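You operate a simulated robot arm through the tools that you are given. There is no shell and no other tool.

Carry out the task below with a simulated robot arm. There is one attempt and no reset: what you move stays moved.

Task
Reset the tripped air fuse under the bench and bring its line back to 6.0 bar.
Fine: valve off, sleeve home, red button once, then open the valve slowly; the sleeve stays home under pressure.

The check looks at the end state, three seconds after you hand in, the way a careful person would. Anything else that was tipped, shoved, dropped, spilled or broken makes it a failure.

Robot
A 7-joint arm with a two-finger parallel gripper, fixed in place. Base frame: the origin is on the floor under the middle of its stand, x ahead of it, y to its left, z up. Units: m, rad, N and s.
It reaches about 1.247 m from its shoulder. Its first joint turns from -2.304 to 2.304 rad. Payload 3.91 kg.
Tool frame: the origin (TCP) lies between the finger pads and is the grasp point; the fingertips stand 0.03 m ahead of it; z points along the fingers, y is the line along which they close. The gripper opens to 0.11 m. The fingers are 0.02 m wide and 0.01 m thick; the gripper's body (0.048 by 0.112 m) begins 0.055 m behind the TCP.
Orientation is that of the tool frame in the base frame, as a unit quaternion [x, y, z, w]. With the fingers straight down and closing along the base's y, the tool's x points along the base's -x, its y along +y and its z along -z.

Tools
- The arm moves only by the tool move_arm. Its argument "deltas" is a list of rows, each a list of 7 numbers: the shift along the tool's x, y, z in units of 30 mm (1.0 is 30 mm), then the turn, a rotation vector about the tool's x, y, z in units of 5 degrees (1.0 is 5 degrees), then the opening in per cent of the stroke, from 0 (shut) to 100 (fully open). In form: [[dx, dy, dz, ax, ay, az, hand], ...]. A call has 1 to 20 rows; each row shifts and turns the commanded pose from where the row before left it, along the tool's axes as they then stand. A call with a number of a shift or a turn outside -1 to 1 is refused whole. Each row takes 0.2 s and may step no farther than 0.05 m and 0.15 rad from the row before; otherwise, or with a gripper value out of range, the whole call is refused. Where a pose cannot be reached the arm comes as near as it can. A force on the tool above 90 N (or 10 N above the force at the start of the call, whichever is more), or a blocked arm, ends the call early, and 0.2 s more pass. Each finger travels about 0.108 m/s and halts on what it meets, pressing with about 41 N; the grip force reading is that of the motor and also rises with nothing between the fingers. The clock runs only during rows and for 0.2 s after the last one: add rows that do not move to give the fingers time. It gives the time, the measured TCP pose, the force on the tool (base axes), the opening and the grip force at its end, in the units of the frame above (readings bear some noise), with the torque about the TCP (base axes, N m) and any sound that the robot's microphone picked up.
- Cameras (640 x 400 px; columns grow to the right, rows downward): "scene" is fixed at [0.0495, 0.5005, 1.0571]; the picture's right is [0.64, -0.77, 0.00], its down [-0.54, -0.44, -0.72] and it looks along [0.55, 0.46, -0.70] (base axes); focal length 340 px, centre (320, 200). "wrist" rides on the gripper at [0.072, 0.017, -0.103] in the tool frame; the picture's right is [-0.23, 0.97, 0.00], its down [-0.76, -0.18, -0.62] and it looks along [-0.61, -0.14, 0.78] (tool axes); focal length 222 px, centre (320, 200).
- snapshot(camera): a new picture of that camera. It takes no simulated time.
- probe_pixels(camera, pixels): for up to 12 pixels [column, row] of the newest picture of that camera ("zoom" is the newest enlarged one), the place [x, y, z] in the base frame of the surface seen there, good to about 0.003 m. It takes no simulated time.
- enlarge(camera, box): a new picture of the part [left, top, right, bottom] of that camera's present view, enlarged. It takes no simulated time.
- close_job(): hands the job in; it is judged then, once.

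Unless the task says otherwise, let go and move clear before handing in.

The tools are called after "Call:" as a command line: name --pt "numbers of a row" for each row, then --argument value for the rest, lists and objects as JSON in quotes. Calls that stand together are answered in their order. move_arm: Moves the arm, as the interface text tells. Its arguments: {"type":"object","properties":{"deltas":{"type":"array"}},"required":["deltas"]} The other tools are called the same way: snapshot (camera) takes a picture; probe_pixels (camera, pixels) gives the place of the surface under pixels of a picture; enlarge (camera, box) takes an enlarged picture of a part of a camera's view; close_job () hands the job in.

At the start:

```text
clock: 0.0
ee_pos: [0.4826, 0.5658, 0.706]
tool_rot: [-0.001, 1.0, 0.001, 0.0]
ft_force: [-0.4, -0.4, 0.1]
wrist_torque: [0.01, 0.02, -0.01]
gripper_width: 0.1102
finger_force: 0.1
```

scene: 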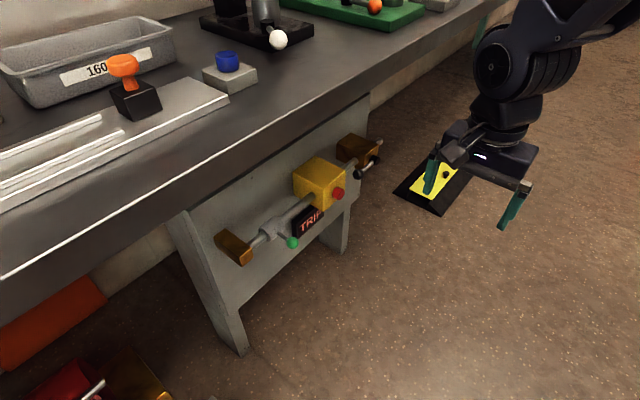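
wrist: 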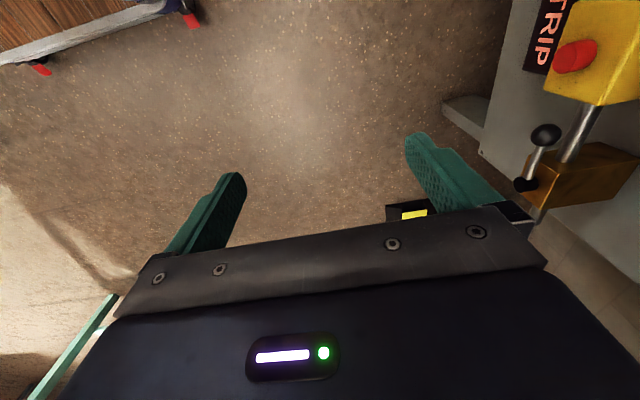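

The scene picture shows a yellow fuse block near (320,185) with a red button at (338,193), a TRIP display at (310,220), a green-tipped lever at (290,240) and another black-knobbed lever at (370,165). I'll enlarge these areas first.

Call:
enlarge --camera "scene" --box '[200, 110, 400, 280]'

Call:
enlarge --camera "wrist" --box '[440, 0, 640, 240]'

```text
2.35 times, centred on (300, 195) of scene
```

zoom: 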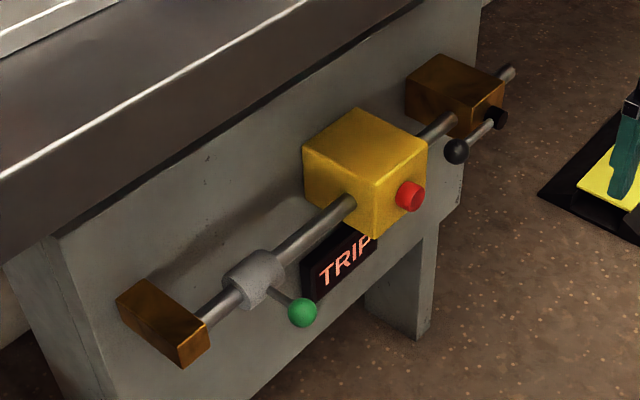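

```text
1.67 times, centred on (540, 120) of wrist
```

zoom: 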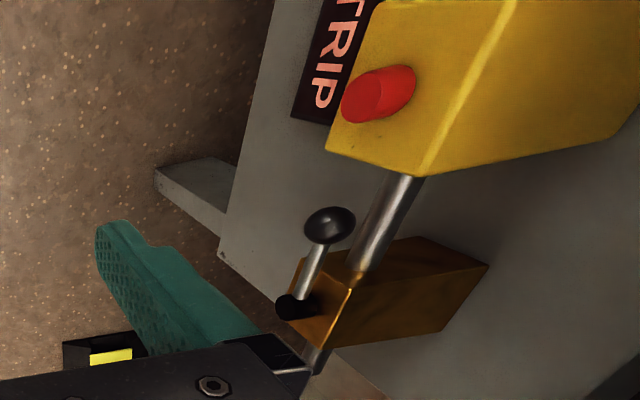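

The line runs from a left brass bracket through a sleeve with a green knob to the yellow fuse and on to a brass valve with a black-knobbed lever. I'll enlarge the scene again and measure the parts.

Call:
enlarge --camera "scene" --box '[200, 110, 400, 280]'

Call:
probe_pixels --camera "zoom" --pixels '[[302, 312], [265, 285], [240, 270], [282, 262], [320, 225], [218, 305], [190, 345], [135, 290], [413, 196], [375, 210], [425, 150], [320, 160]]'

Call:
probe_pixels --camera "zoom" --pixels '[[365, 130], [457, 151], [480, 132], [497, 117], [440, 125], [490, 95], [450, 75], [510, 72], [420, 90], [340, 275], [200, 200], [400, 260]]'

```text
2.35 times, centred on (300, 195) of scene
```

zoom: 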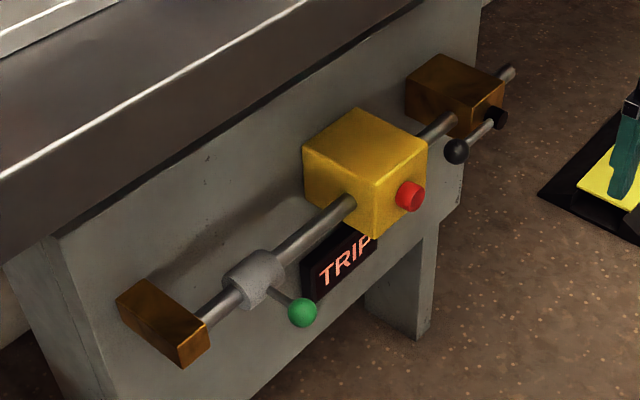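

```text
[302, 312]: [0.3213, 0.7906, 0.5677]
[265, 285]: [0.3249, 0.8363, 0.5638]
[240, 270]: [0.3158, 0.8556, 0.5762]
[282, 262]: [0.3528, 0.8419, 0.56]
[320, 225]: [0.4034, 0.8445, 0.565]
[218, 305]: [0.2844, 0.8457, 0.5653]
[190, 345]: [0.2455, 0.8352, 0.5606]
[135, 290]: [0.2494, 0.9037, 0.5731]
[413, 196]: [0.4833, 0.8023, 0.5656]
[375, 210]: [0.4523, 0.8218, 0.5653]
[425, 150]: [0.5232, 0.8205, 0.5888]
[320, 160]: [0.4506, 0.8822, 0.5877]
```

```text
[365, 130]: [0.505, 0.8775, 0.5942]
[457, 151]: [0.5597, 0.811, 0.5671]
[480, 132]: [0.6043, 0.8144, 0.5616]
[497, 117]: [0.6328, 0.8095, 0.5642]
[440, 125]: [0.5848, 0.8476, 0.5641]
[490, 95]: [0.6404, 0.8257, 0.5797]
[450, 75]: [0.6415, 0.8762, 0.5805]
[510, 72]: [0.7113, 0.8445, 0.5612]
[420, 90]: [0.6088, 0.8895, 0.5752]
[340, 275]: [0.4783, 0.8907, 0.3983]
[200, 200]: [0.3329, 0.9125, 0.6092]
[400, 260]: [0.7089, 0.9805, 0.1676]
```

The line runs along x at about y=0.85, z=0.555, with the valve lever along the pipe (pivot x≈0.635, knob x≈0.56) and the sleeve at x≈0.325. I'll look closer at the sleeve, the valve and the surroundings before moving.

Call:
enlarge --camera "scene" --box '[225, 190, 335, 270]'

Call:
enlarge --camera "scene" --box '[320, 120, 400, 190]'

Call:
enlarge --camera "scene" --box '[0, 240, 200, 400]'

Call:
enlarge --camera "scene" --box '[380, 120, 560, 240]'

Call:
enlarge --camera "scene" --box '[0, 0, 480, 140]'

```text
5.00 times, centred on (280, 230) of scene
```

zoom: 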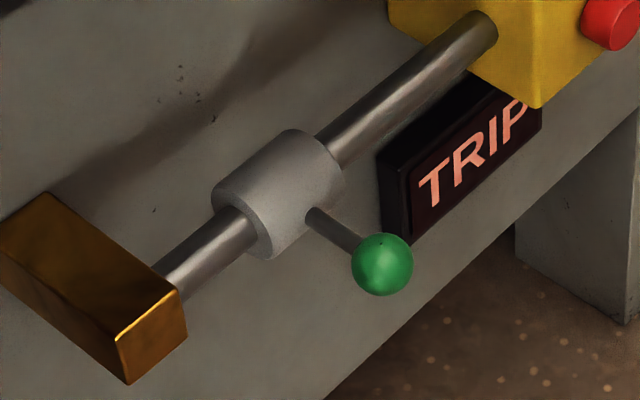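

```text
5.71 times, centred on (360, 155) of scene
```

zoom: 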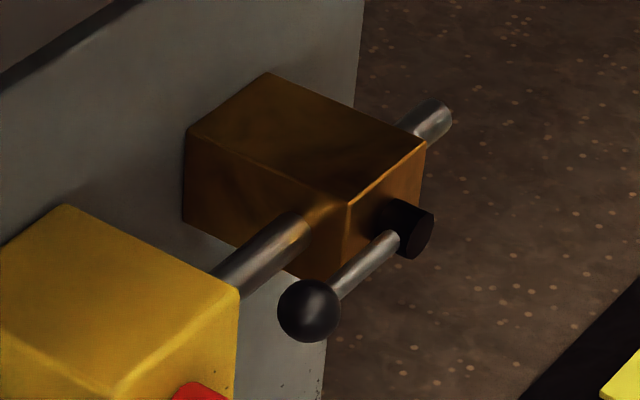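

```text
2.50 times, centred on (100, 320) of scene
```

zoom: 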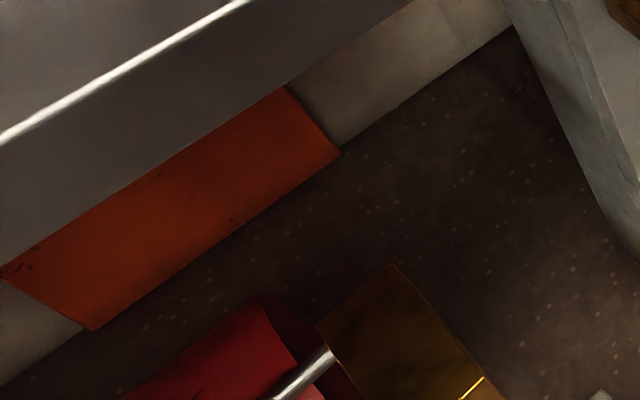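

```text
3.33 times, centred on (470, 180) of scene
```

zoom: 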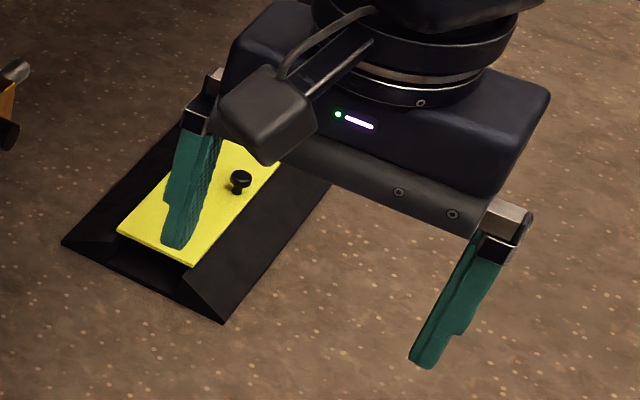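

```text
1.33 times, centred on (240, 70) of scene
```

zoom: 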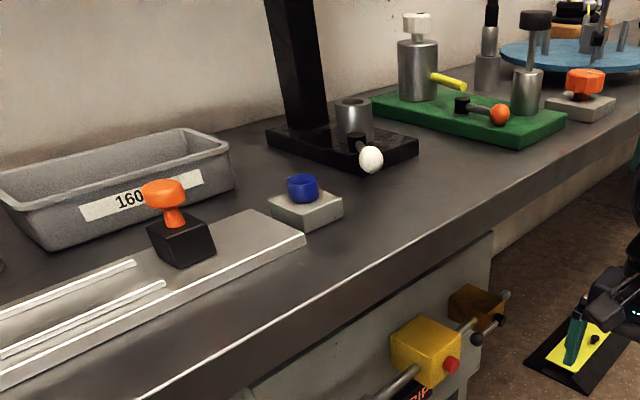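

The sleeve has no visible slot; its arm with the green knob points out toward −y, and the valve lever points −x. I'll measure the bench edge and the details of the lever and button for clearance.

Call:
probe_pixels --camera "scene" --pixels '[[100, 215], [140, 200], [180, 208], [250, 150], [300, 110], [340, 85], [240, 170], [372, 95], [235, 350], [335, 250], [430, 185], [245, 255]]'

Call:
enlarge --camera "scene" --box '[320, 120, 400, 190]'

Call:
probe_pixels --camera "zoom" --pixels '[[309, 310], [370, 262], [350, 280], [395, 215], [418, 235], [405, 250], [348, 203], [425, 145], [190, 130], [270, 75], [385, 240], [330, 330]]'

Call:
enlarge --camera "scene" --box '[225, 190, 335, 270]'

Call:
probe_pixels --camera "zoom" --pixels '[[383, 262], [335, 230], [315, 215], [285, 135], [340, 165], [215, 190], [270, 250], [465, 20], [180, 310], [600, 20], [610, 35], [230, 240]]'

```text
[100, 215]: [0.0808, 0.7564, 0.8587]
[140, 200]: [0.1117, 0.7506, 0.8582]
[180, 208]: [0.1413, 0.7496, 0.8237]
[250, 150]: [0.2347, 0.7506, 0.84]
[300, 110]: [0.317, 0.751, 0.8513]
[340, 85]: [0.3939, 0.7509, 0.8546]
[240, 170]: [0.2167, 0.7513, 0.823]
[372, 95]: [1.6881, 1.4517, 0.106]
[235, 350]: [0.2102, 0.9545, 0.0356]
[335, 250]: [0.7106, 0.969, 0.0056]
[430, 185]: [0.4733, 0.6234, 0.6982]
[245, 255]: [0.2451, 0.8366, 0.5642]
```

```text
5.71 times, centred on (360, 155) of scene
```

zoom: 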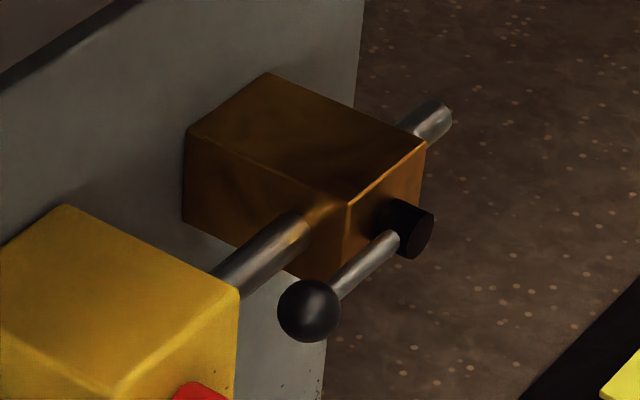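

```text
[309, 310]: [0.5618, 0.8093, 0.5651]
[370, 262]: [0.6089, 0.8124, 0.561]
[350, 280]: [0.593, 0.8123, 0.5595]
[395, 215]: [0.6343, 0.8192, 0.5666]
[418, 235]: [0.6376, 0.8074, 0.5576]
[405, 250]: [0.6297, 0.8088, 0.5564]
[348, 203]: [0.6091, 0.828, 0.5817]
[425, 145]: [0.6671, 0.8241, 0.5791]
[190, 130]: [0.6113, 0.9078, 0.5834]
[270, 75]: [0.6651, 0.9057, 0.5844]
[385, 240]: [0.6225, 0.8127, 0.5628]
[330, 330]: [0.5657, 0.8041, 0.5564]
```

```text
5.00 times, centred on (280, 230) of scene
```

zoom: 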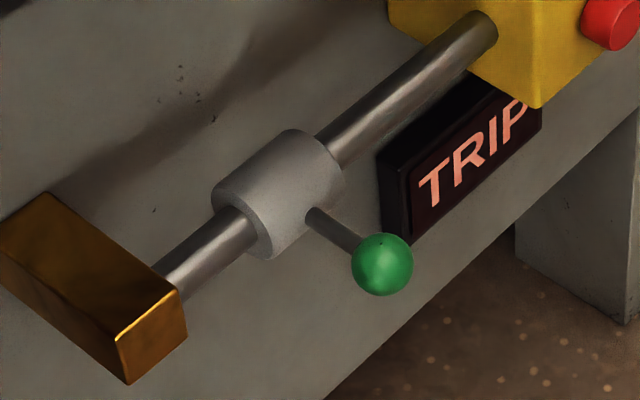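

```text
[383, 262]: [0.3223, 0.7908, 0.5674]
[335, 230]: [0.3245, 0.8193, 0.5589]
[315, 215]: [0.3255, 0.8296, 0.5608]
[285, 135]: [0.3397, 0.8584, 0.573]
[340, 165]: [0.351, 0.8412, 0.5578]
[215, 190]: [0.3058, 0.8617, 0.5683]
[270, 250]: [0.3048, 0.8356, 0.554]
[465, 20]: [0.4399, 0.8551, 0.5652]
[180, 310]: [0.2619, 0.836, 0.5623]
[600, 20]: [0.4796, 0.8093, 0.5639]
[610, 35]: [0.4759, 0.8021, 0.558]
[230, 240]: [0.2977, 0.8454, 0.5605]
```

The bench front edge is at y≈0.75 and z≥0.82, so the line can be reached horizontally under it. I'll turn the tool from straight down to pointing along +y (−90° about tool x) in two halves, checking in between.

Call:
move_arm --pt "0 0 0 -1 0 0 60" --pt "0 0 0 -1 0 0 60" --pt "0 0 0 -1 0 0 60" --pt "0 0 0 -1 0 0 60" --pt "0 0 0 -1 0 0 60" --pt "0 0 0 -1 0 0 60" --pt "0 0 0 -1 0 0 60" --pt "0 0 0 -1 0 0 60" --pt "0 0 0 -1 0 0 60"

Call:
snapshot --camera "scene"

Call:
snapshot --camera "wrist"

```text
clock: 2.0
ee_pos: [0.4823, 0.5663, 0.7058]
tool_rot: [0.0, 0.924, 0.383, 0.0]
ft_force: [-0.6, 0.1, 0.0]
wrist_torque: [-0.01, 0.03, 0.0]
gripper_width: 0.0661
finger_force: 0.0
```

```text
taken
```

scene: 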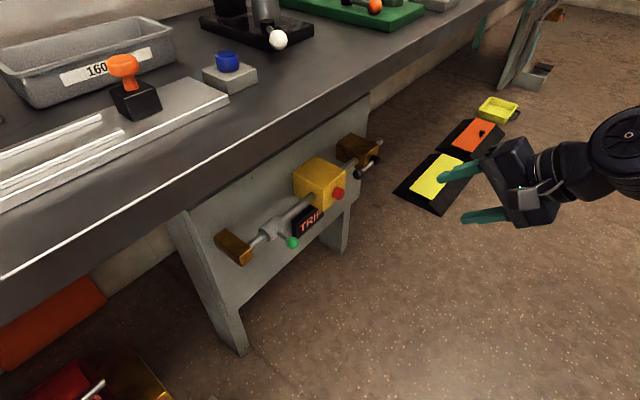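

```text
taken
```

wrist: 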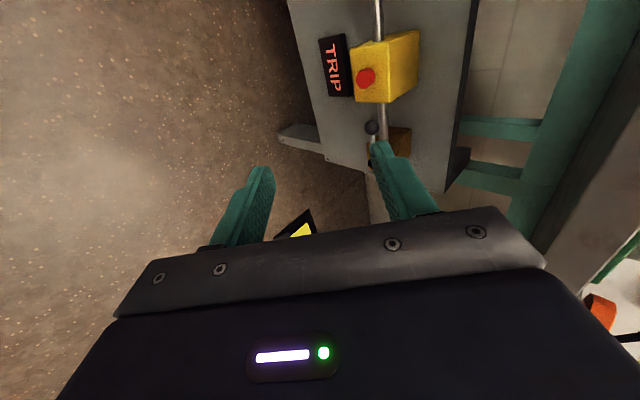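

The hand is now tilted 45° and free of everything, with the fuse and valve visible at (385,75) and (395,140) in the wrist view. I'll finish the turn to horizontal.

Call:
move_arm --pt "0 0 0 -1 0 0 60" --pt "0 0 0 -1 0 0 60" --pt "0 0 0 -1 0 0 60" --pt "0 0 0 -1 0 0 60" --pt "0 0 0 -1 0 0 60" --pt "0 0 0 -1 0 0 60" --pt "0 0 0 -1 0 0 60" --pt "0 0 0 -1 0 0 60" --pt "0 0 0 -1 0 0 60"

Call:
snapshot --camera "scene"

Call:
snapshot --camera "wrist"

```text
clock: 4.0
ee_pos: [0.4834, 0.5674, 0.7044]
tool_rot: [0.0, 0.706, 0.708, 0.0]
ft_force: [-0.2, 1.0, -0.3]
wrist_torque: [-0.01, 0.02, 0.0]
gripper_width: 0.0661
finger_force: 0.1
```

```text
taken
```

scene: 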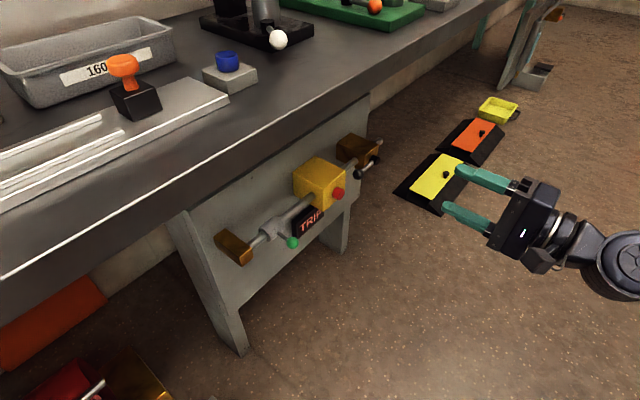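

```text
taken
```

wrist: 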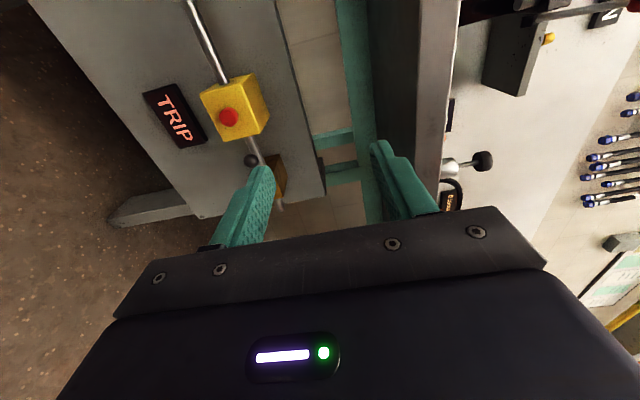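

The tool now points along +y, clear of everything, and the lever knob shows at (251,160) in the wrist view. I'll move in front of the knob at a standoff of about x=0.569, y=0.68, z=0.556.

Call:
move_arm --pt "-0.409 -0.707 0.536 0 0 0 60" --pt "-0.409 -0.707 0.536 0 0 0 60" --pt "-0.409 -0.707 0.536 0 0 0 60" --pt "-0.409 -0.707 0.536 0 0 0 60" --pt "-0.409 -0.707 0.536 0 0 0 60" --pt "-0.409 -0.707 0.536 0 0 0 60" --pt "-0.409 -0.707 0.536 0 0 0 60" --pt "0 0 0 0 0 0 60"

Call:
snapshot --camera "scene"

Call:
snapshot --camera "wrist"

```text
clock: 5.8
ee_pos: [0.5712, 0.6788, 0.5572]
tool_rot: [0.0, 0.707, 0.707, -0.001]
ft_force: [0.2, 0.7, 0.2]
wrist_torque: [0.04, 0.0, 0.01]
gripper_width: 0.0659
finger_force: 0.0
```

```text
taken
```

scene: 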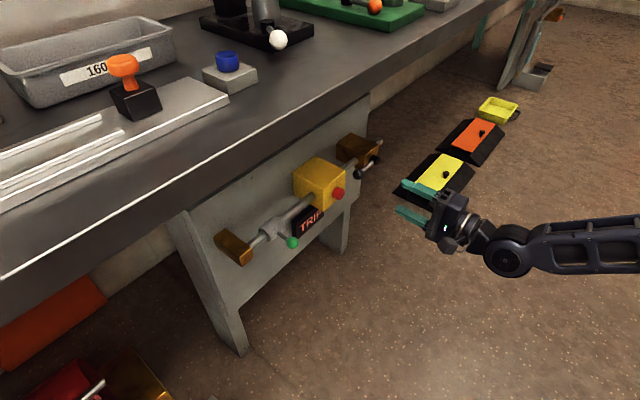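

```text
taken
```

wrist: 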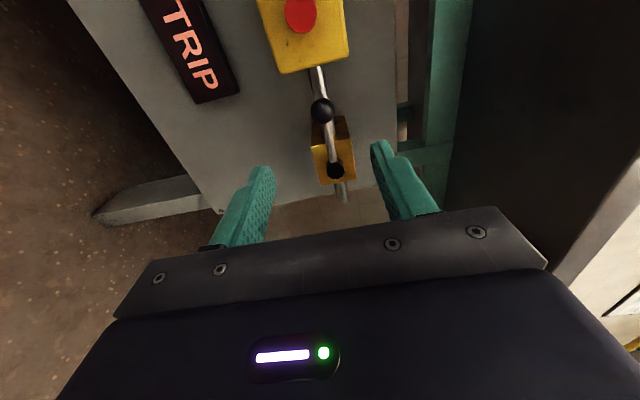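

The knob is at (322,110), the hub at (336,170) and the button at (300,12) in the wrist view. I'll enlarge and measure them from this angle.

Call:
enlarge --camera "wrist" --box '[240, 0, 400, 210]'

Call:
probe_pixels --camera "wrist" --pixels '[[322, 110], [336, 170], [330, 140], [300, 15], [345, 130], [317, 180], [352, 178], [340, 60], [280, 70], [321, 78], [342, 190], [220, 60]]'

```text
1.90 times, centred on (320, 105) of wrist
```

zoom: 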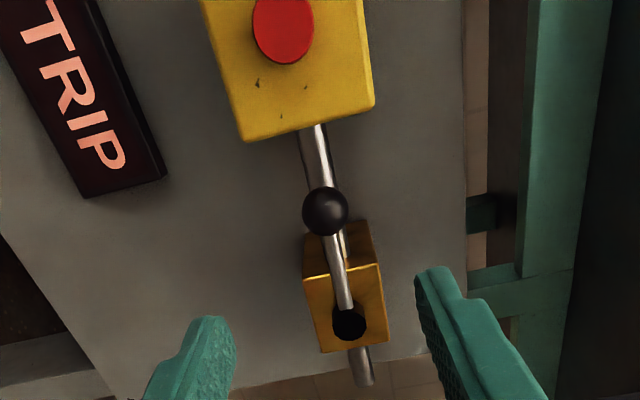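

```text
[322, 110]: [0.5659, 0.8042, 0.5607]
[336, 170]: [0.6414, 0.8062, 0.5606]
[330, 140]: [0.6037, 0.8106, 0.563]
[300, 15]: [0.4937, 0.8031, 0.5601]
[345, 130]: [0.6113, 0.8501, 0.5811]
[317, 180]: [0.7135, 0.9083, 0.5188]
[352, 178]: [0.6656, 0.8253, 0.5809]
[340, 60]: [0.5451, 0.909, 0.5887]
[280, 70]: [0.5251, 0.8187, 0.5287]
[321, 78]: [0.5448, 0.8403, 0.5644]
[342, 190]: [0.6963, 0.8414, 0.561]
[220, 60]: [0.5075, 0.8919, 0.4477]
```

The knob centre is about (0.57, 0.815, 0.558) and the hub about (0.638, 0.81, 0.558), so a lever about 0.07 m long. I'll advance along +y so the finger pads straddle the knob above and below, without closing yet.

Call:
move_arm --pt "0 0 0.8 0 0 0 60" --pt "0 0 0.8 0 0 0 60" --pt "0 0 0.8 0 0 0 60" --pt "0 0 0.8 0 0 0 60" --pt "0 0.03 0.8 0 0 0 60" --pt "0 0 0 0 0 0 60"

Call:
snapshot --camera "scene"

Call:
snapshot --camera "wrist"

```text
clock: 7.2
ee_pos: [0.5687, 0.7985, 0.5573]
tool_rot: [0.0, 0.707, 0.707, 0.0]
ft_force: [0.2, -0.7, 0.7]
wrist_torque: [0.02, 0.01, 0.01]
gripper_width: 0.066
finger_force: 0.1
```

```text
taken
```

scene: 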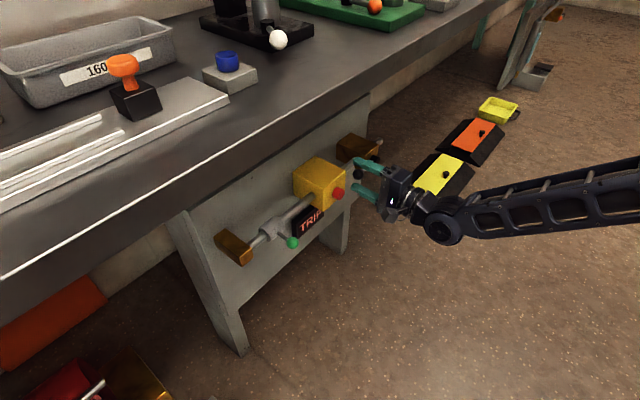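

```text
taken
```

wrist: 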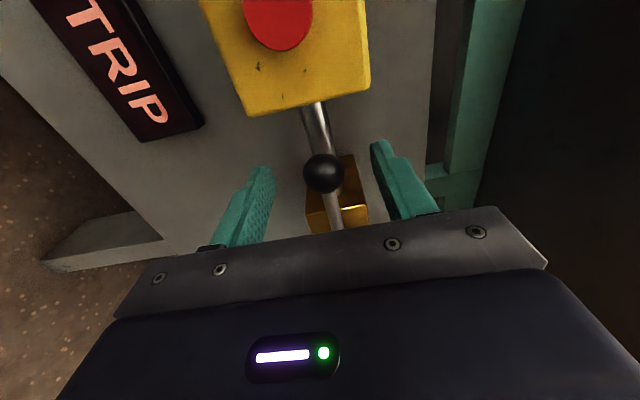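

The knob sits between the fingers at (323,173) in the wrist view with no contact. I'll measure it again, then close to a loose cage around it.

Call:
probe_pixels --camera "wrist" --pixels '[[323, 173], [334, 212], [316, 125], [323, 158], [305, 173], [342, 173]]'

Call:
move_arm --pt "0 0 0 0 0 0 30" --pt "0 0 0 0 0 0 30" --pt "0 0 0 0 0 0 30"

Call:
snapshot --camera "wrist"

```text
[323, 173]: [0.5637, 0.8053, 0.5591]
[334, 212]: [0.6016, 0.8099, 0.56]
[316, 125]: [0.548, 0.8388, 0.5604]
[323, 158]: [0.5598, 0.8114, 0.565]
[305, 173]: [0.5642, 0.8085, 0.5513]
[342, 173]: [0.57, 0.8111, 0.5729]
```

```text
clock: 8.0
ee_pos: [0.5692, 0.7989, 0.5578]
tool_rot: [0.0, 0.707, 0.707, 0.0]
ft_force: [0.0, 0.5, 0.4]
wrist_torque: [0.04, 0.0, 0.0]
gripper_width: 0.033
finger_force: 0.0
```

```text
taken
```

wrist: 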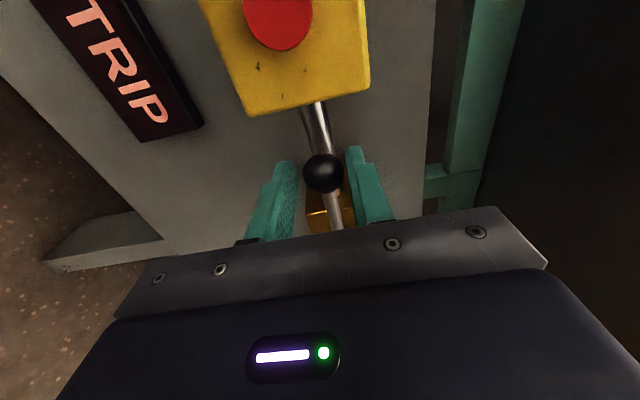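

The knob is a few mm above the finger centre line (its z is about 0.561). I'll raise 2.5 mm and close lightly onto it.

Call:
move_arm --pt "0 0.09 0 0 0 0 30" --pt "0 0 0 0 0 0 22" --pt "0 0 0 0 0 0 22" --pt "0 0 0 0 0 0 22"

Call:
snapshot --camera "wrist"

```text
clock: 9.0
ee_pos: [0.5691, 0.7985, 0.5605]
tool_rot: [0.0, 0.707, 0.707, -0.001]
ft_force: [0.1, -0.2, -2.5]
wrist_torque: [-0.02, -0.02, 0.04]
gripper_width: 0.0254
finger_force: 9.6
```

```text
taken
```

wrist: 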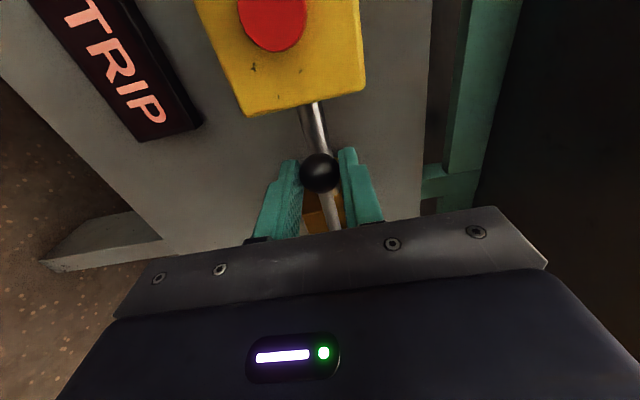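

The knob is gripped (0.0254 m, 9.6 N). I'll test a small turn with the knob going up (2×2.5° about the hub) and read the force.

Call:
move_arm --pt "-0.002 0.1 0 0 0 0.5 22" --pt "-0.002 0.1 0 0 0 0.5 22"

```text
clock: 9.6
ee_pos: [0.5695, 0.7974, 0.5643]
tool_rot: [0.032, 0.707, 0.706, -0.032]
ft_force: [3.3, -2.7, -15.5]
wrist_torque: [-0.29, -0.1, -0.05]
gripper_width: 0.0318
finger_force: 7.2
```

Going up meets resistance (−15.5 N, fingers spread), so up may be against the stop. I'll go back and try the same amount downward.

Call:
move_arm --pt "0.002 -0.1 0 0 0 -0.5 22" --pt "0.002 -0.1 0 0 0 -0.5 22" --pt "0 0 0 0 0 0 22"

Call:
move_arm --pt "-0.002 -0.1 0 0 0 -0.5 22" --pt "-0.002 -0.1 0 0 0 -0.5 22"

Call:
snapshot --camera "wrist"

```text
clock: 10.4
ee_pos: [0.569, 0.7994, 0.5612]
tool_rot: [-0.001, 0.707, 0.707, -0.001]
ft_force: [-1.5, 1.9, -5.4]
wrist_torque: [-0.07, 0.05, 0.03]
gripper_width: 0.0266
finger_force: 1.9
```

```text
clock: 11.0
ee_pos: [0.5704, 0.7984, 0.5544]
tool_rot: [-0.032, 0.705, 0.708, 0.031]
ft_force: [1.1, -0.3, -0.1]
wrist_torque: [0.0, 0.03, -0.03]
gripper_width: 0.0251
finger_force: 1.1
```

```text
taken
```

wrist: 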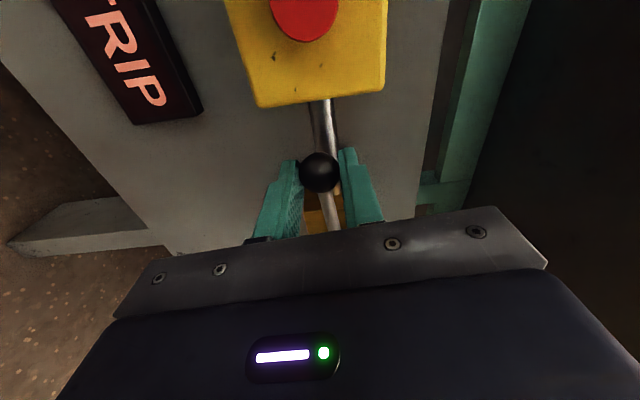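

Downward the lever follows with almost no force, so the knob goes down to close. I'll continue the arc down another 40° and check.

Call:
move_arm --pt "-0.0088 -0.2005 0 0 0 -1 22" --pt "-0.0088 -0.2005 0 0 0 -1 22" --pt "-0.0088 -0.2005 0 0 0 -1 22" --pt "-0.0088 -0.2005 0 0 0 -1 22" --pt "-0.0088 -0.2005 0 0 0 -1 22" --pt "-0.0088 -0.2005 0 0 0 -1 22" --pt "-0.0088 -0.2005 0 0 0 -1 22" --pt "-0.0088 -0.2005 0 0 0 -1 22" --pt "0 0 0 0 0 0 22"

Call:
snapshot --camera "wrist"

Call:
snapshot --camera "scene"

```text
clock: 13.0
ee_pos: [0.5888, 0.8012, 0.5126]
tool_rot: [-0.27, 0.653, 0.654, 0.27]
ft_force: [-0.8, 1.3, -1.0]
wrist_torque: [0.07, -0.01, -0.09]
gripper_width: 0.0255
finger_force: 20.2
```

```text
taken
```

wrist: 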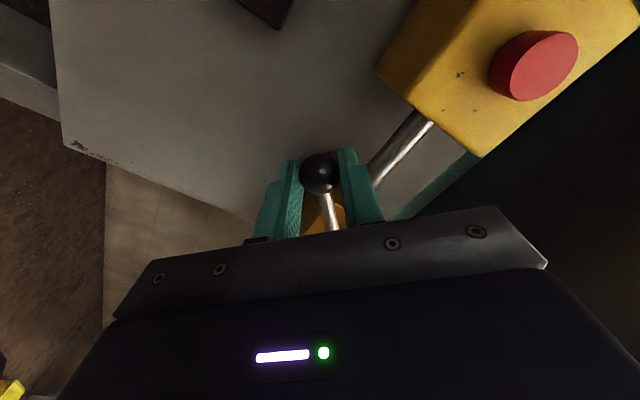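

```text
taken
```

scene: 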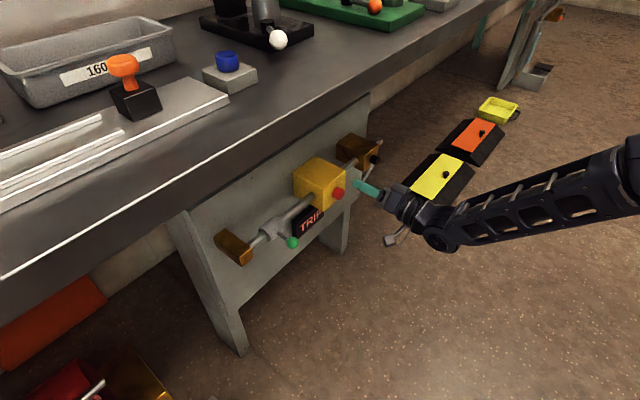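

The lever has followed to about 45° with negligible force. I'll continue the arc, 8 more steps, to near vertical.

Call:
move_arm --pt "-0.0088 -0.2005 0 0 0 -1 22" --pt "-0.0088 -0.2005 0 0 0 -1 22" --pt "-0.0088 -0.2005 0 0 0 -1 22" --pt "-0.0088 -0.2005 0 0 0 -1 22" --pt "-0.0088 -0.2005 0 0 0 -1 22" --pt "-0.0088 -0.2005 0 0 0 -1 22" --pt "-0.0088 -0.2005 0 0 0 -1 22" --pt "-0.0088 -0.2005 0 0 0 -1 22" --pt "0 0 0 0 0 0 22"

Call:
snapshot --camera "wrist"

Call:
snapshot --camera "scene"

```text
clock: 15.0
ee_pos: [0.6323, 0.799, 0.4922]
tool_rot: [-0.478, 0.521, 0.521, 0.478]
ft_force: [-0.6, 1.0, -1.6]
wrist_torque: [0.03, -0.02, 0.0]
gripper_width: 0.0251
finger_force: 31.2
```

```text
taken
```

wrist: 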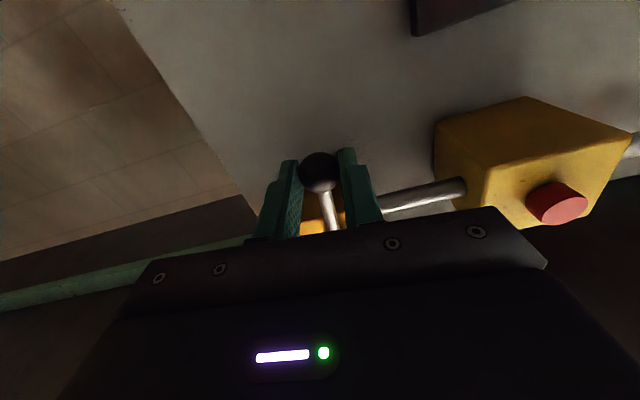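

```text
taken
```

scene: 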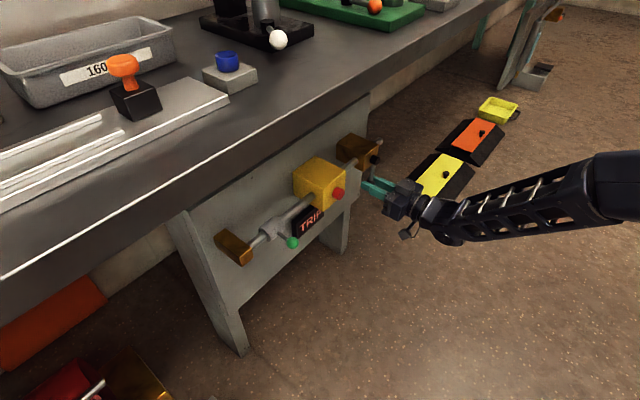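

At about 85° there is still no resistance. I'll finish the last 5° plus a degree or two in small steps and watch for a stop.

Call:
move_arm --pt "-0.0022 -0.1 0 0 0 -0.5 22" --pt "-0.0022 -0.1 0 0 0 -0.5 22" --pt "0 0 0 0 0 0 22"

Call:
move_arm --pt "-0.001 -0.06 0 0 0 -0.3 22" --pt "0 0 0 0 0 0 22"

```text
clock: 15.8
ee_pos: [0.6397, 0.7981, 0.4925]
tool_rot: [-0.5, 0.5, 0.501, 0.499]
ft_force: [-0.1, 0.7, -1.1]
wrist_torque: [0.03, -0.02, 0.0]
gripper_width: 0.0252
finger_force: 30.6
```

```text
clock: 16.4
ee_pos: [0.6399, 0.7993, 0.4918]
tool_rot: [-0.507, 0.493, 0.493, 0.507]
ft_force: [-5.7, 0.8, 1.7]
wrist_torque: [0.05, 0.07, 0.06]
gripper_width: 0.0267
finger_force: 3.2
```

The force jumped to −5.7 N in x at about 90°, so the lever is at its off stop. I'll open the fingers, back straight out along −y and look.

Call:
move_arm --pt "0 0 0 0 0 0 50" --pt "0 0 0 0 0 0 50" --pt "0 0 0 0 0 0 50" --pt "0 0 -0.5 0 0 0 50" --pt "0 0 -0.8 0 0 0 50" --pt "0 0 -0.8 0 0 0 50" --pt "0 0 -0.8 0 0 0 50" --pt "0 0 -0.8 0 0 0 50" --pt "0 0 0 0 0 0 50"

Call:
snapshot --camera "wrist"

Call:
snapshot --camera "scene"

Call:
enlarge --camera "scene" --box '[220, 110, 400, 270]'

```text
clock: 18.4
ee_pos: [0.6397, 0.6868, 0.4906]
tool_rot: [0.506, -0.493, -0.494, -0.506]
ft_force: [-0.6, -0.4, 0.4]
wrist_torque: [-0.01, -0.02, -0.04]
gripper_width: 0.0549
finger_force: 0.0
```

```text
taken
```

wrist: 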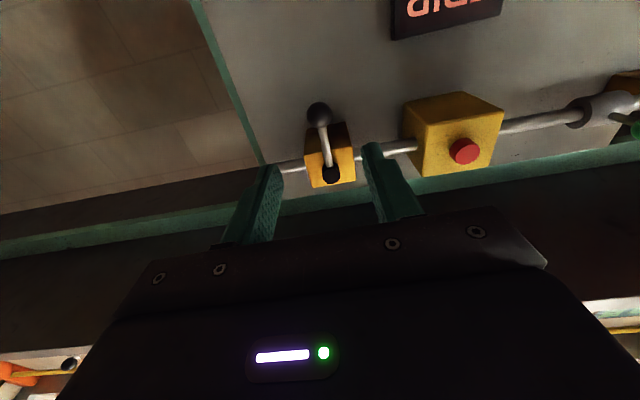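

```text
taken
```

scene: 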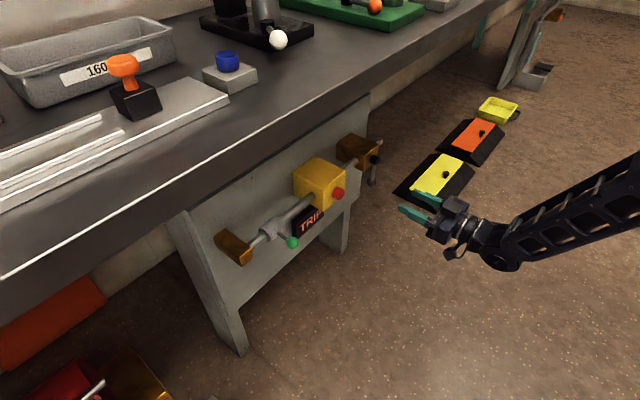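

```text
2.50 times, centred on (310, 190) of scene
```

zoom: 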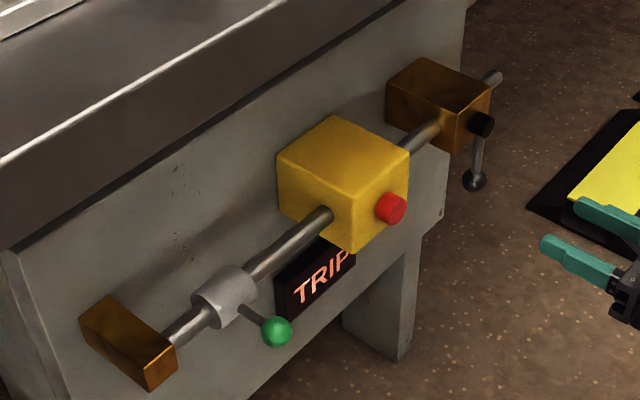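

The lever now hangs straight down (off), and the display still reads TRIP. Next is the sleeve: I'll move left at this standoff to in front of the green knob (x≈0.328, z≈0.559), keeping the fingers closing along x.

Call:
move_arm --pt "0 0 0 0 0 0.3 50" --pt "-0.19 0.8 -0.05 0 0 0 50" --pt "-0.19 0.8 0 0 0 0 50" --pt "-0.19 0.8 0 0 0 0 50" --pt "-0.19 0.8 0 0 0 0 50" --pt "-0.19 0.8 0 0 0 0 50" --pt "-0.19 0.8 0 0 0 0 50" --pt "-0.19 0.8 0 0 0 0 50" --pt "-0.19 0.8 0 0 0 0 50" --pt "-0.19 0.8 0 0 0 0 50" --pt "-0.19 0.8 0 0 0 0 50" --pt "-0.19 0.8 0 0 0 0 50" --pt "-0.19 0.8 0 0 0 0 50" --pt "0 0.8 0 0 0 0 50" --pt "0 0 0 0 0 0 50"

Call:
snapshot --camera "wrist"

Call:
snapshot --camera "scene"

```text
clock: 21.6
ee_pos: [0.3267, 0.6858, 0.5603]
tool_rot: [0.5, -0.5, -0.5, -0.5]
ft_force: [-0.6, -1.0, 0.0]
wrist_torque: [-0.01, -0.01, 0.01]
gripper_width: 0.055
finger_force: 0.0
```

```text
taken
```

wrist: 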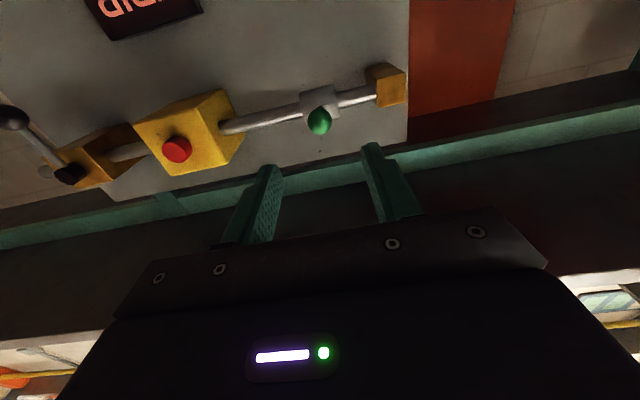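

```text
taken
```

scene: 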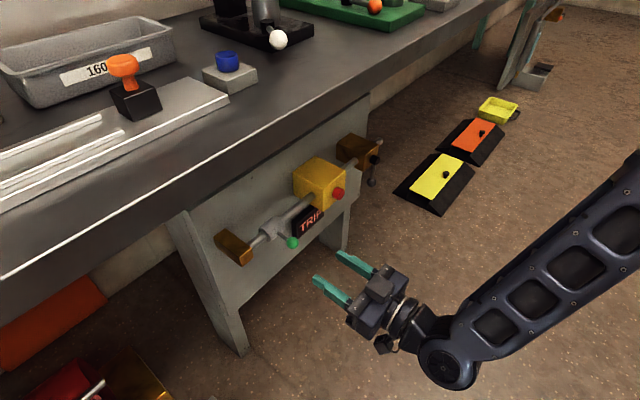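

The hand is in front of the green knob, seen at (320,120) in the wrist view. I'll measure the knob, stem and sleeve edges from here.

Call:
enlarge --camera "wrist" --box '[120, 20, 440, 220]'

Call:
probe_pixels --camera "wrist" --pixels '[[320, 120], [310, 125], [330, 118], [318, 98], [302, 110], [338, 95], [304, 102], [240, 120], [225, 125], [355, 97], [378, 90], [177, 148]]'

```text
2.00 times, centred on (280, 120) of wrist
```

zoom: 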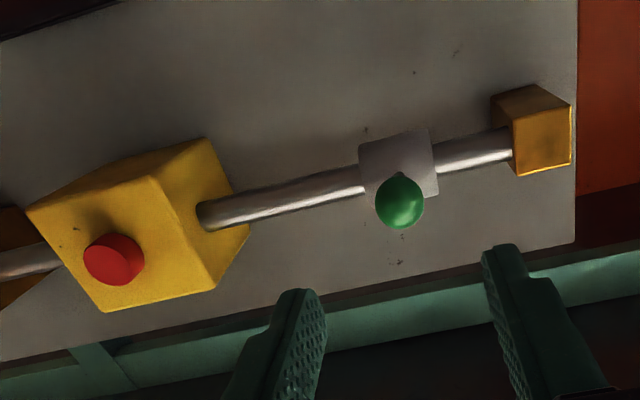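

```text
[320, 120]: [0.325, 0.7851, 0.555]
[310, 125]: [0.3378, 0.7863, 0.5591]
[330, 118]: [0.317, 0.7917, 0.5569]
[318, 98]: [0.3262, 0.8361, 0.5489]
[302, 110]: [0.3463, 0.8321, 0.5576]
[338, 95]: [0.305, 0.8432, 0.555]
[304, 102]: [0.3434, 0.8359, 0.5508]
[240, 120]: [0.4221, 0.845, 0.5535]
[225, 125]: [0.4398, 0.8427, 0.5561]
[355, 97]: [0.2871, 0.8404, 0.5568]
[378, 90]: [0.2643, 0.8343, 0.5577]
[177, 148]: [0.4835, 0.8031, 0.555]
```

The knob centre is about (0.327, 0.795, 0.56), right in line with the tool. I'll advance 0.095 m so the tips pass the knob but stop short of the sleeve, then close lightly.

Call:
move_arm --pt "0 0 0.8 0 0 0 50" --pt "0 0 0.8 0 0 0 50" --pt "0 0 0.8 0 0 0 50" --pt "0 0 0.77 0 0 0 50" --pt "0 0 0 0 0 0 50" --pt "0 0 0 0 0 0 30" --pt "0 0 0 0 0 0 30"

Call:
snapshot --camera "wrist"

Call:
enlarge --camera "scene" --box '[200, 110, 400, 280]'

```text
clock: 23.2
ee_pos: [0.3279, 0.7802, 0.5613]
tool_rot: [-0.5, 0.501, 0.5, 0.5]
ft_force: [0.0, 0.2, 0.4]
wrist_torque: [-0.01, -0.04, 0.02]
gripper_width: 0.0329
finger_force: 0.0
```

```text
taken
```

wrist: 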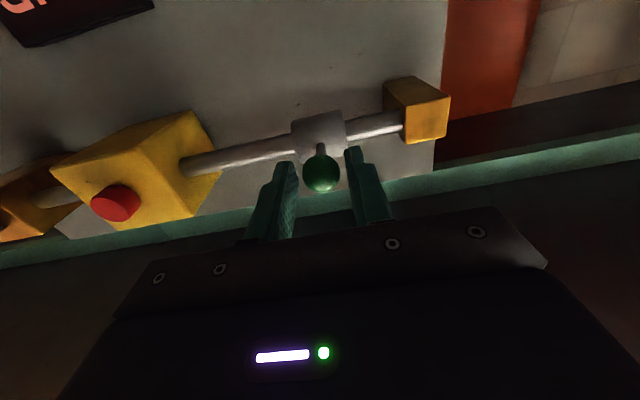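

```text
2.35 times, centred on (300, 195) of scene
```

zoom: 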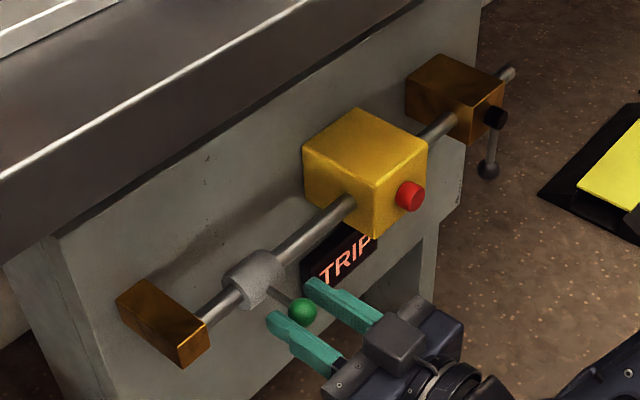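

The knob is centred between the fingers (scene zoom (302,312)). I'll close lightly on it and slide it a short way toward the fuse (+x, tool −y), watching force and sound.

Call:
move_arm --pt "0 0 0 0 0 0 19" --pt "0 0 0 0 0 0 19" --pt "0 0 0 0 0 0 19"

Call:
move_arm --pt "0 -0.3 0 0 0 0 19" --pt "0 -0.3 0 0 0 0 19" --pt "0 0 0 0 0 0 19"

Call:
snapshot --camera "wrist"

```text
clock: 24.0
ee_pos: [0.3292, 0.781, 0.5607]
tool_rot: [-0.5, 0.5, 0.5, 0.5]
ft_force: [0.9, 1.9, -1.1]
wrist_torque: [-0.03, -0.02, 0.01]
gripper_width: 0.023
finger_force: 45.3
```

```text
clock: 24.8
ee_pos: [0.3464, 0.7805, 0.5618]
tool_rot: [-0.5, 0.5, 0.5, 0.5]
ft_force: [-0.5, 7.9, -4.3]
wrist_torque: [-0.13, -0.03, 0.03]
gripper_width: 0.0226
finger_force: 45.5
```

```text
taken
```

wrist: 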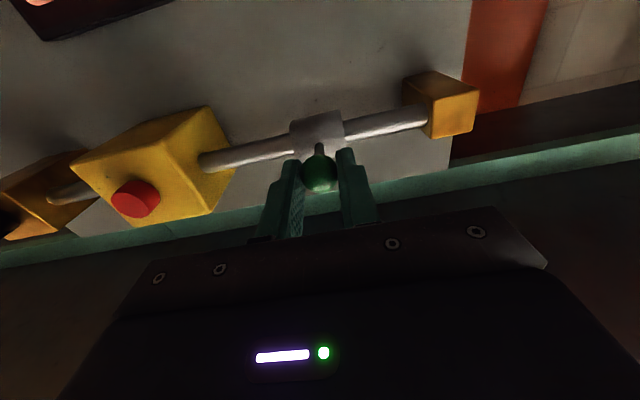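

The sleeve slides freely (moved 18 mm with nearly no x force). I'll continue in small steps toward the fuse.

Call:
move_arm --pt "0 -0.25 0 0 0 0 19" --pt "0 -0.25 0 0 0 0 19" --pt "0 -0.25 0 0 0 0 19" --pt "0 0 0 0 0 0 19"

Call:
move_arm --pt "0 -0.25 0 0 0 0 19" --pt "0 -0.25 0 0 0 0 19" --pt "0 0 0 0 0 0 19"

Call:
snapshot --camera "wrist"

Call:
enlarge --camera "scene" --box '[200, 110, 400, 280]'

```text
clock: 25.8
ee_pos: [0.3619, 0.782, 0.5614]
tool_rot: [-0.502, 0.498, 0.503, 0.497]
ft_force: [-59.3, -29.2, 22.3]
wrist_torque: [0.58, 0.28, 1.03]
gripper_width: 0.0229
finger_force: 45.1
```

```text
clock: 26.2
ee_pos: [0.36, 0.7805, 0.5617]
tool_rot: [-0.504, 0.496, 0.506, 0.494]
ft_force: [-18.8, -19.1, 14.7]
wrist_torque: [0.6, 0.08, 0.32]
gripper_width: 0.0226
finger_force: 45.3
stopped in row 1: the force on the tool passed its limit at 95 N (the readings are from after the stop); the commanded pose is now the measured one
```

```text
taken
```

wrist: 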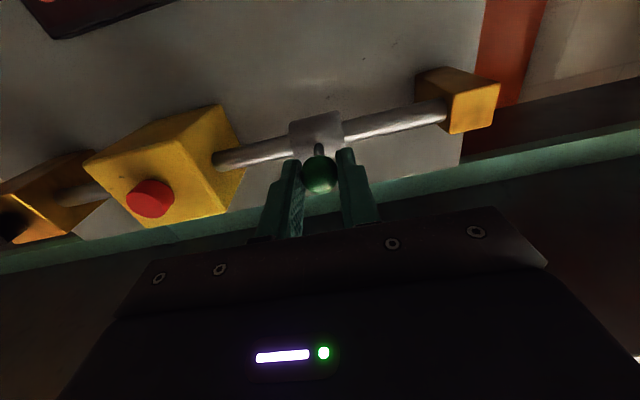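

```text
2.35 times, centred on (300, 195) of scene
```

zoom: 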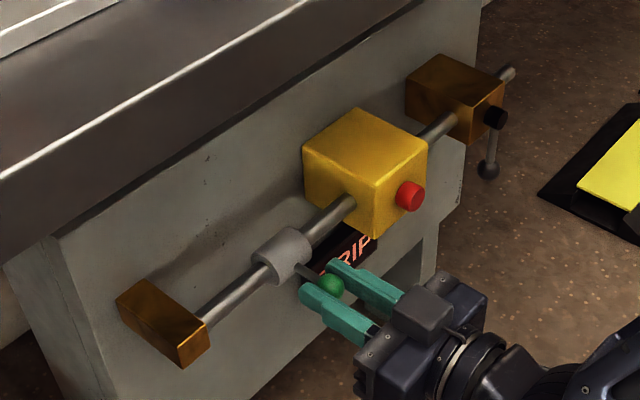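

The sleeve met a hard stop at knob x≈0.36, about 33 mm from where it began and short of the fuse, with no sound. I'll relax the push and open slightly to see whether the sleeve stays there on its own.

Call:
move_arm --pt "0 0.06 0 0 0 0 19" --pt "0 0 0 0 0 0 32" --pt "0 0 0 0 0 0 32" --pt "0 0 0 0 0 0 32"

Call:
enlarge --camera "wrist" --box '[180, 60, 460, 220]'

Call:
probe_pixels --camera "zoom" --pixels '[[320, 270], [305, 120], [380, 110], [260, 170], [340, 165], [90, 230], [545, 110], [300, 265]]'

Call:
enlarge --camera "scene" --box '[240, 180, 340, 260]'

```text
clock: 27.2
ee_pos: [0.3614, 0.782, 0.5611]
tool_rot: [-0.503, 0.498, 0.504, 0.495]
ft_force: [-0.4, -0.4, 0.0]
wrist_torque: [-0.03, -0.04, -0.04]
gripper_width: 0.0351
finger_force: 0.0
```

```text
2.29 times, centred on (320, 140) of wrist
```

zoom: 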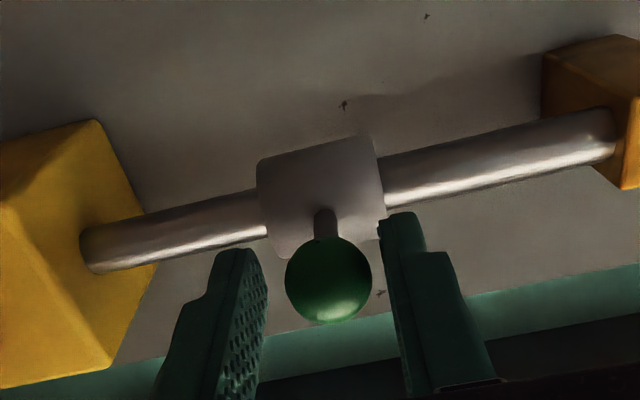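

```text
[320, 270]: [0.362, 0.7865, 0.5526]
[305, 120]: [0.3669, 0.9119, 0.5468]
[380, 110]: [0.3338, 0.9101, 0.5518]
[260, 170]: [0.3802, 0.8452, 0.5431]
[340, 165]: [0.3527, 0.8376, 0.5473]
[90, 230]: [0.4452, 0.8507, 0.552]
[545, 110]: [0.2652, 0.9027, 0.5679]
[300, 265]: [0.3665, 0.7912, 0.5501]
```

```text
5.00 times, centred on (290, 220) of scene
```

zoom: 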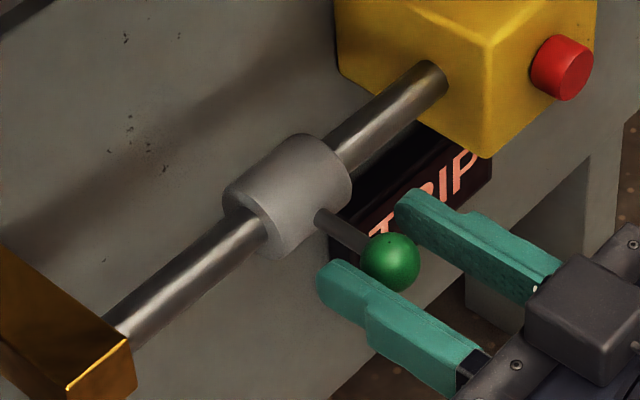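

The sleeve stays put at the stop (centre x≈0.359) with no spring-back, and the display still says TRIP. Since it must hold under pressure it may lock by turning, so I'll grip the knob again and test a small lift about the pipe.

Call:
move_arm --pt "0 0 0 0 0 0 19" --pt "0 0 0 0 0 0 19" --pt "0 0 0 0 0 0 19"

Call:
move_arm --pt "-0.1 0 0 0 0 0 19" --pt "-0.1 0 0 0 0 0 19" --pt "0 0 0 0 0 0 19"

```text
clock: 28.0
ee_pos: [0.3619, 0.7818, 0.559]
tool_rot: [-0.503, 0.498, 0.504, 0.495]
ft_force: [-9.1, 0.4, 1.0]
wrist_torque: [0.0, 0.01, 0.13]
gripper_width: 0.0254
finger_force: 4.5
```

```text
clock: 28.8
ee_pos: [0.3608, 0.7816, 0.5658]
tool_rot: [-0.503, 0.498, 0.504, 0.494]
ft_force: [-9.6, -3.1, -3.1]
wrist_torque: [-0.05, 0.03, 0.15]
gripper_width: 0.0261
finger_force: 4.1
```

The hand rose 7 mm with only −3 N, so either the sleeve turned or the grip slipped. I'll look.

Call:
enlarge --camera "scene" --box '[240, 180, 340, 260]'

Call:
enlarge --camera "wrist" --box '[180, 60, 460, 220]'

```text
5.00 times, centred on (290, 220) of scene
```

zoom: 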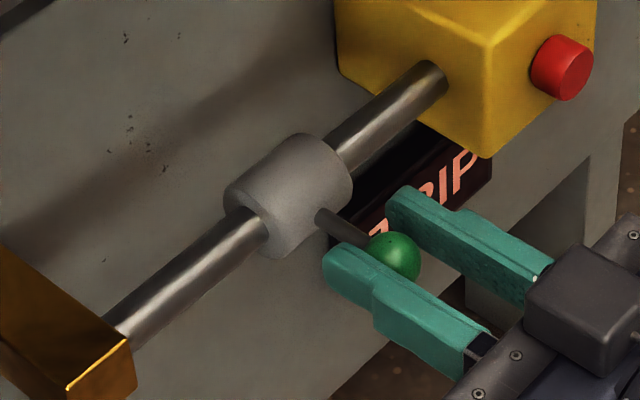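

```text
2.29 times, centred on (320, 140) of wrist
```

zoom: 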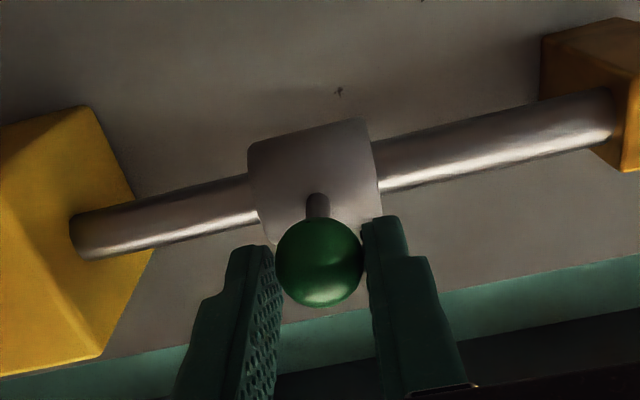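

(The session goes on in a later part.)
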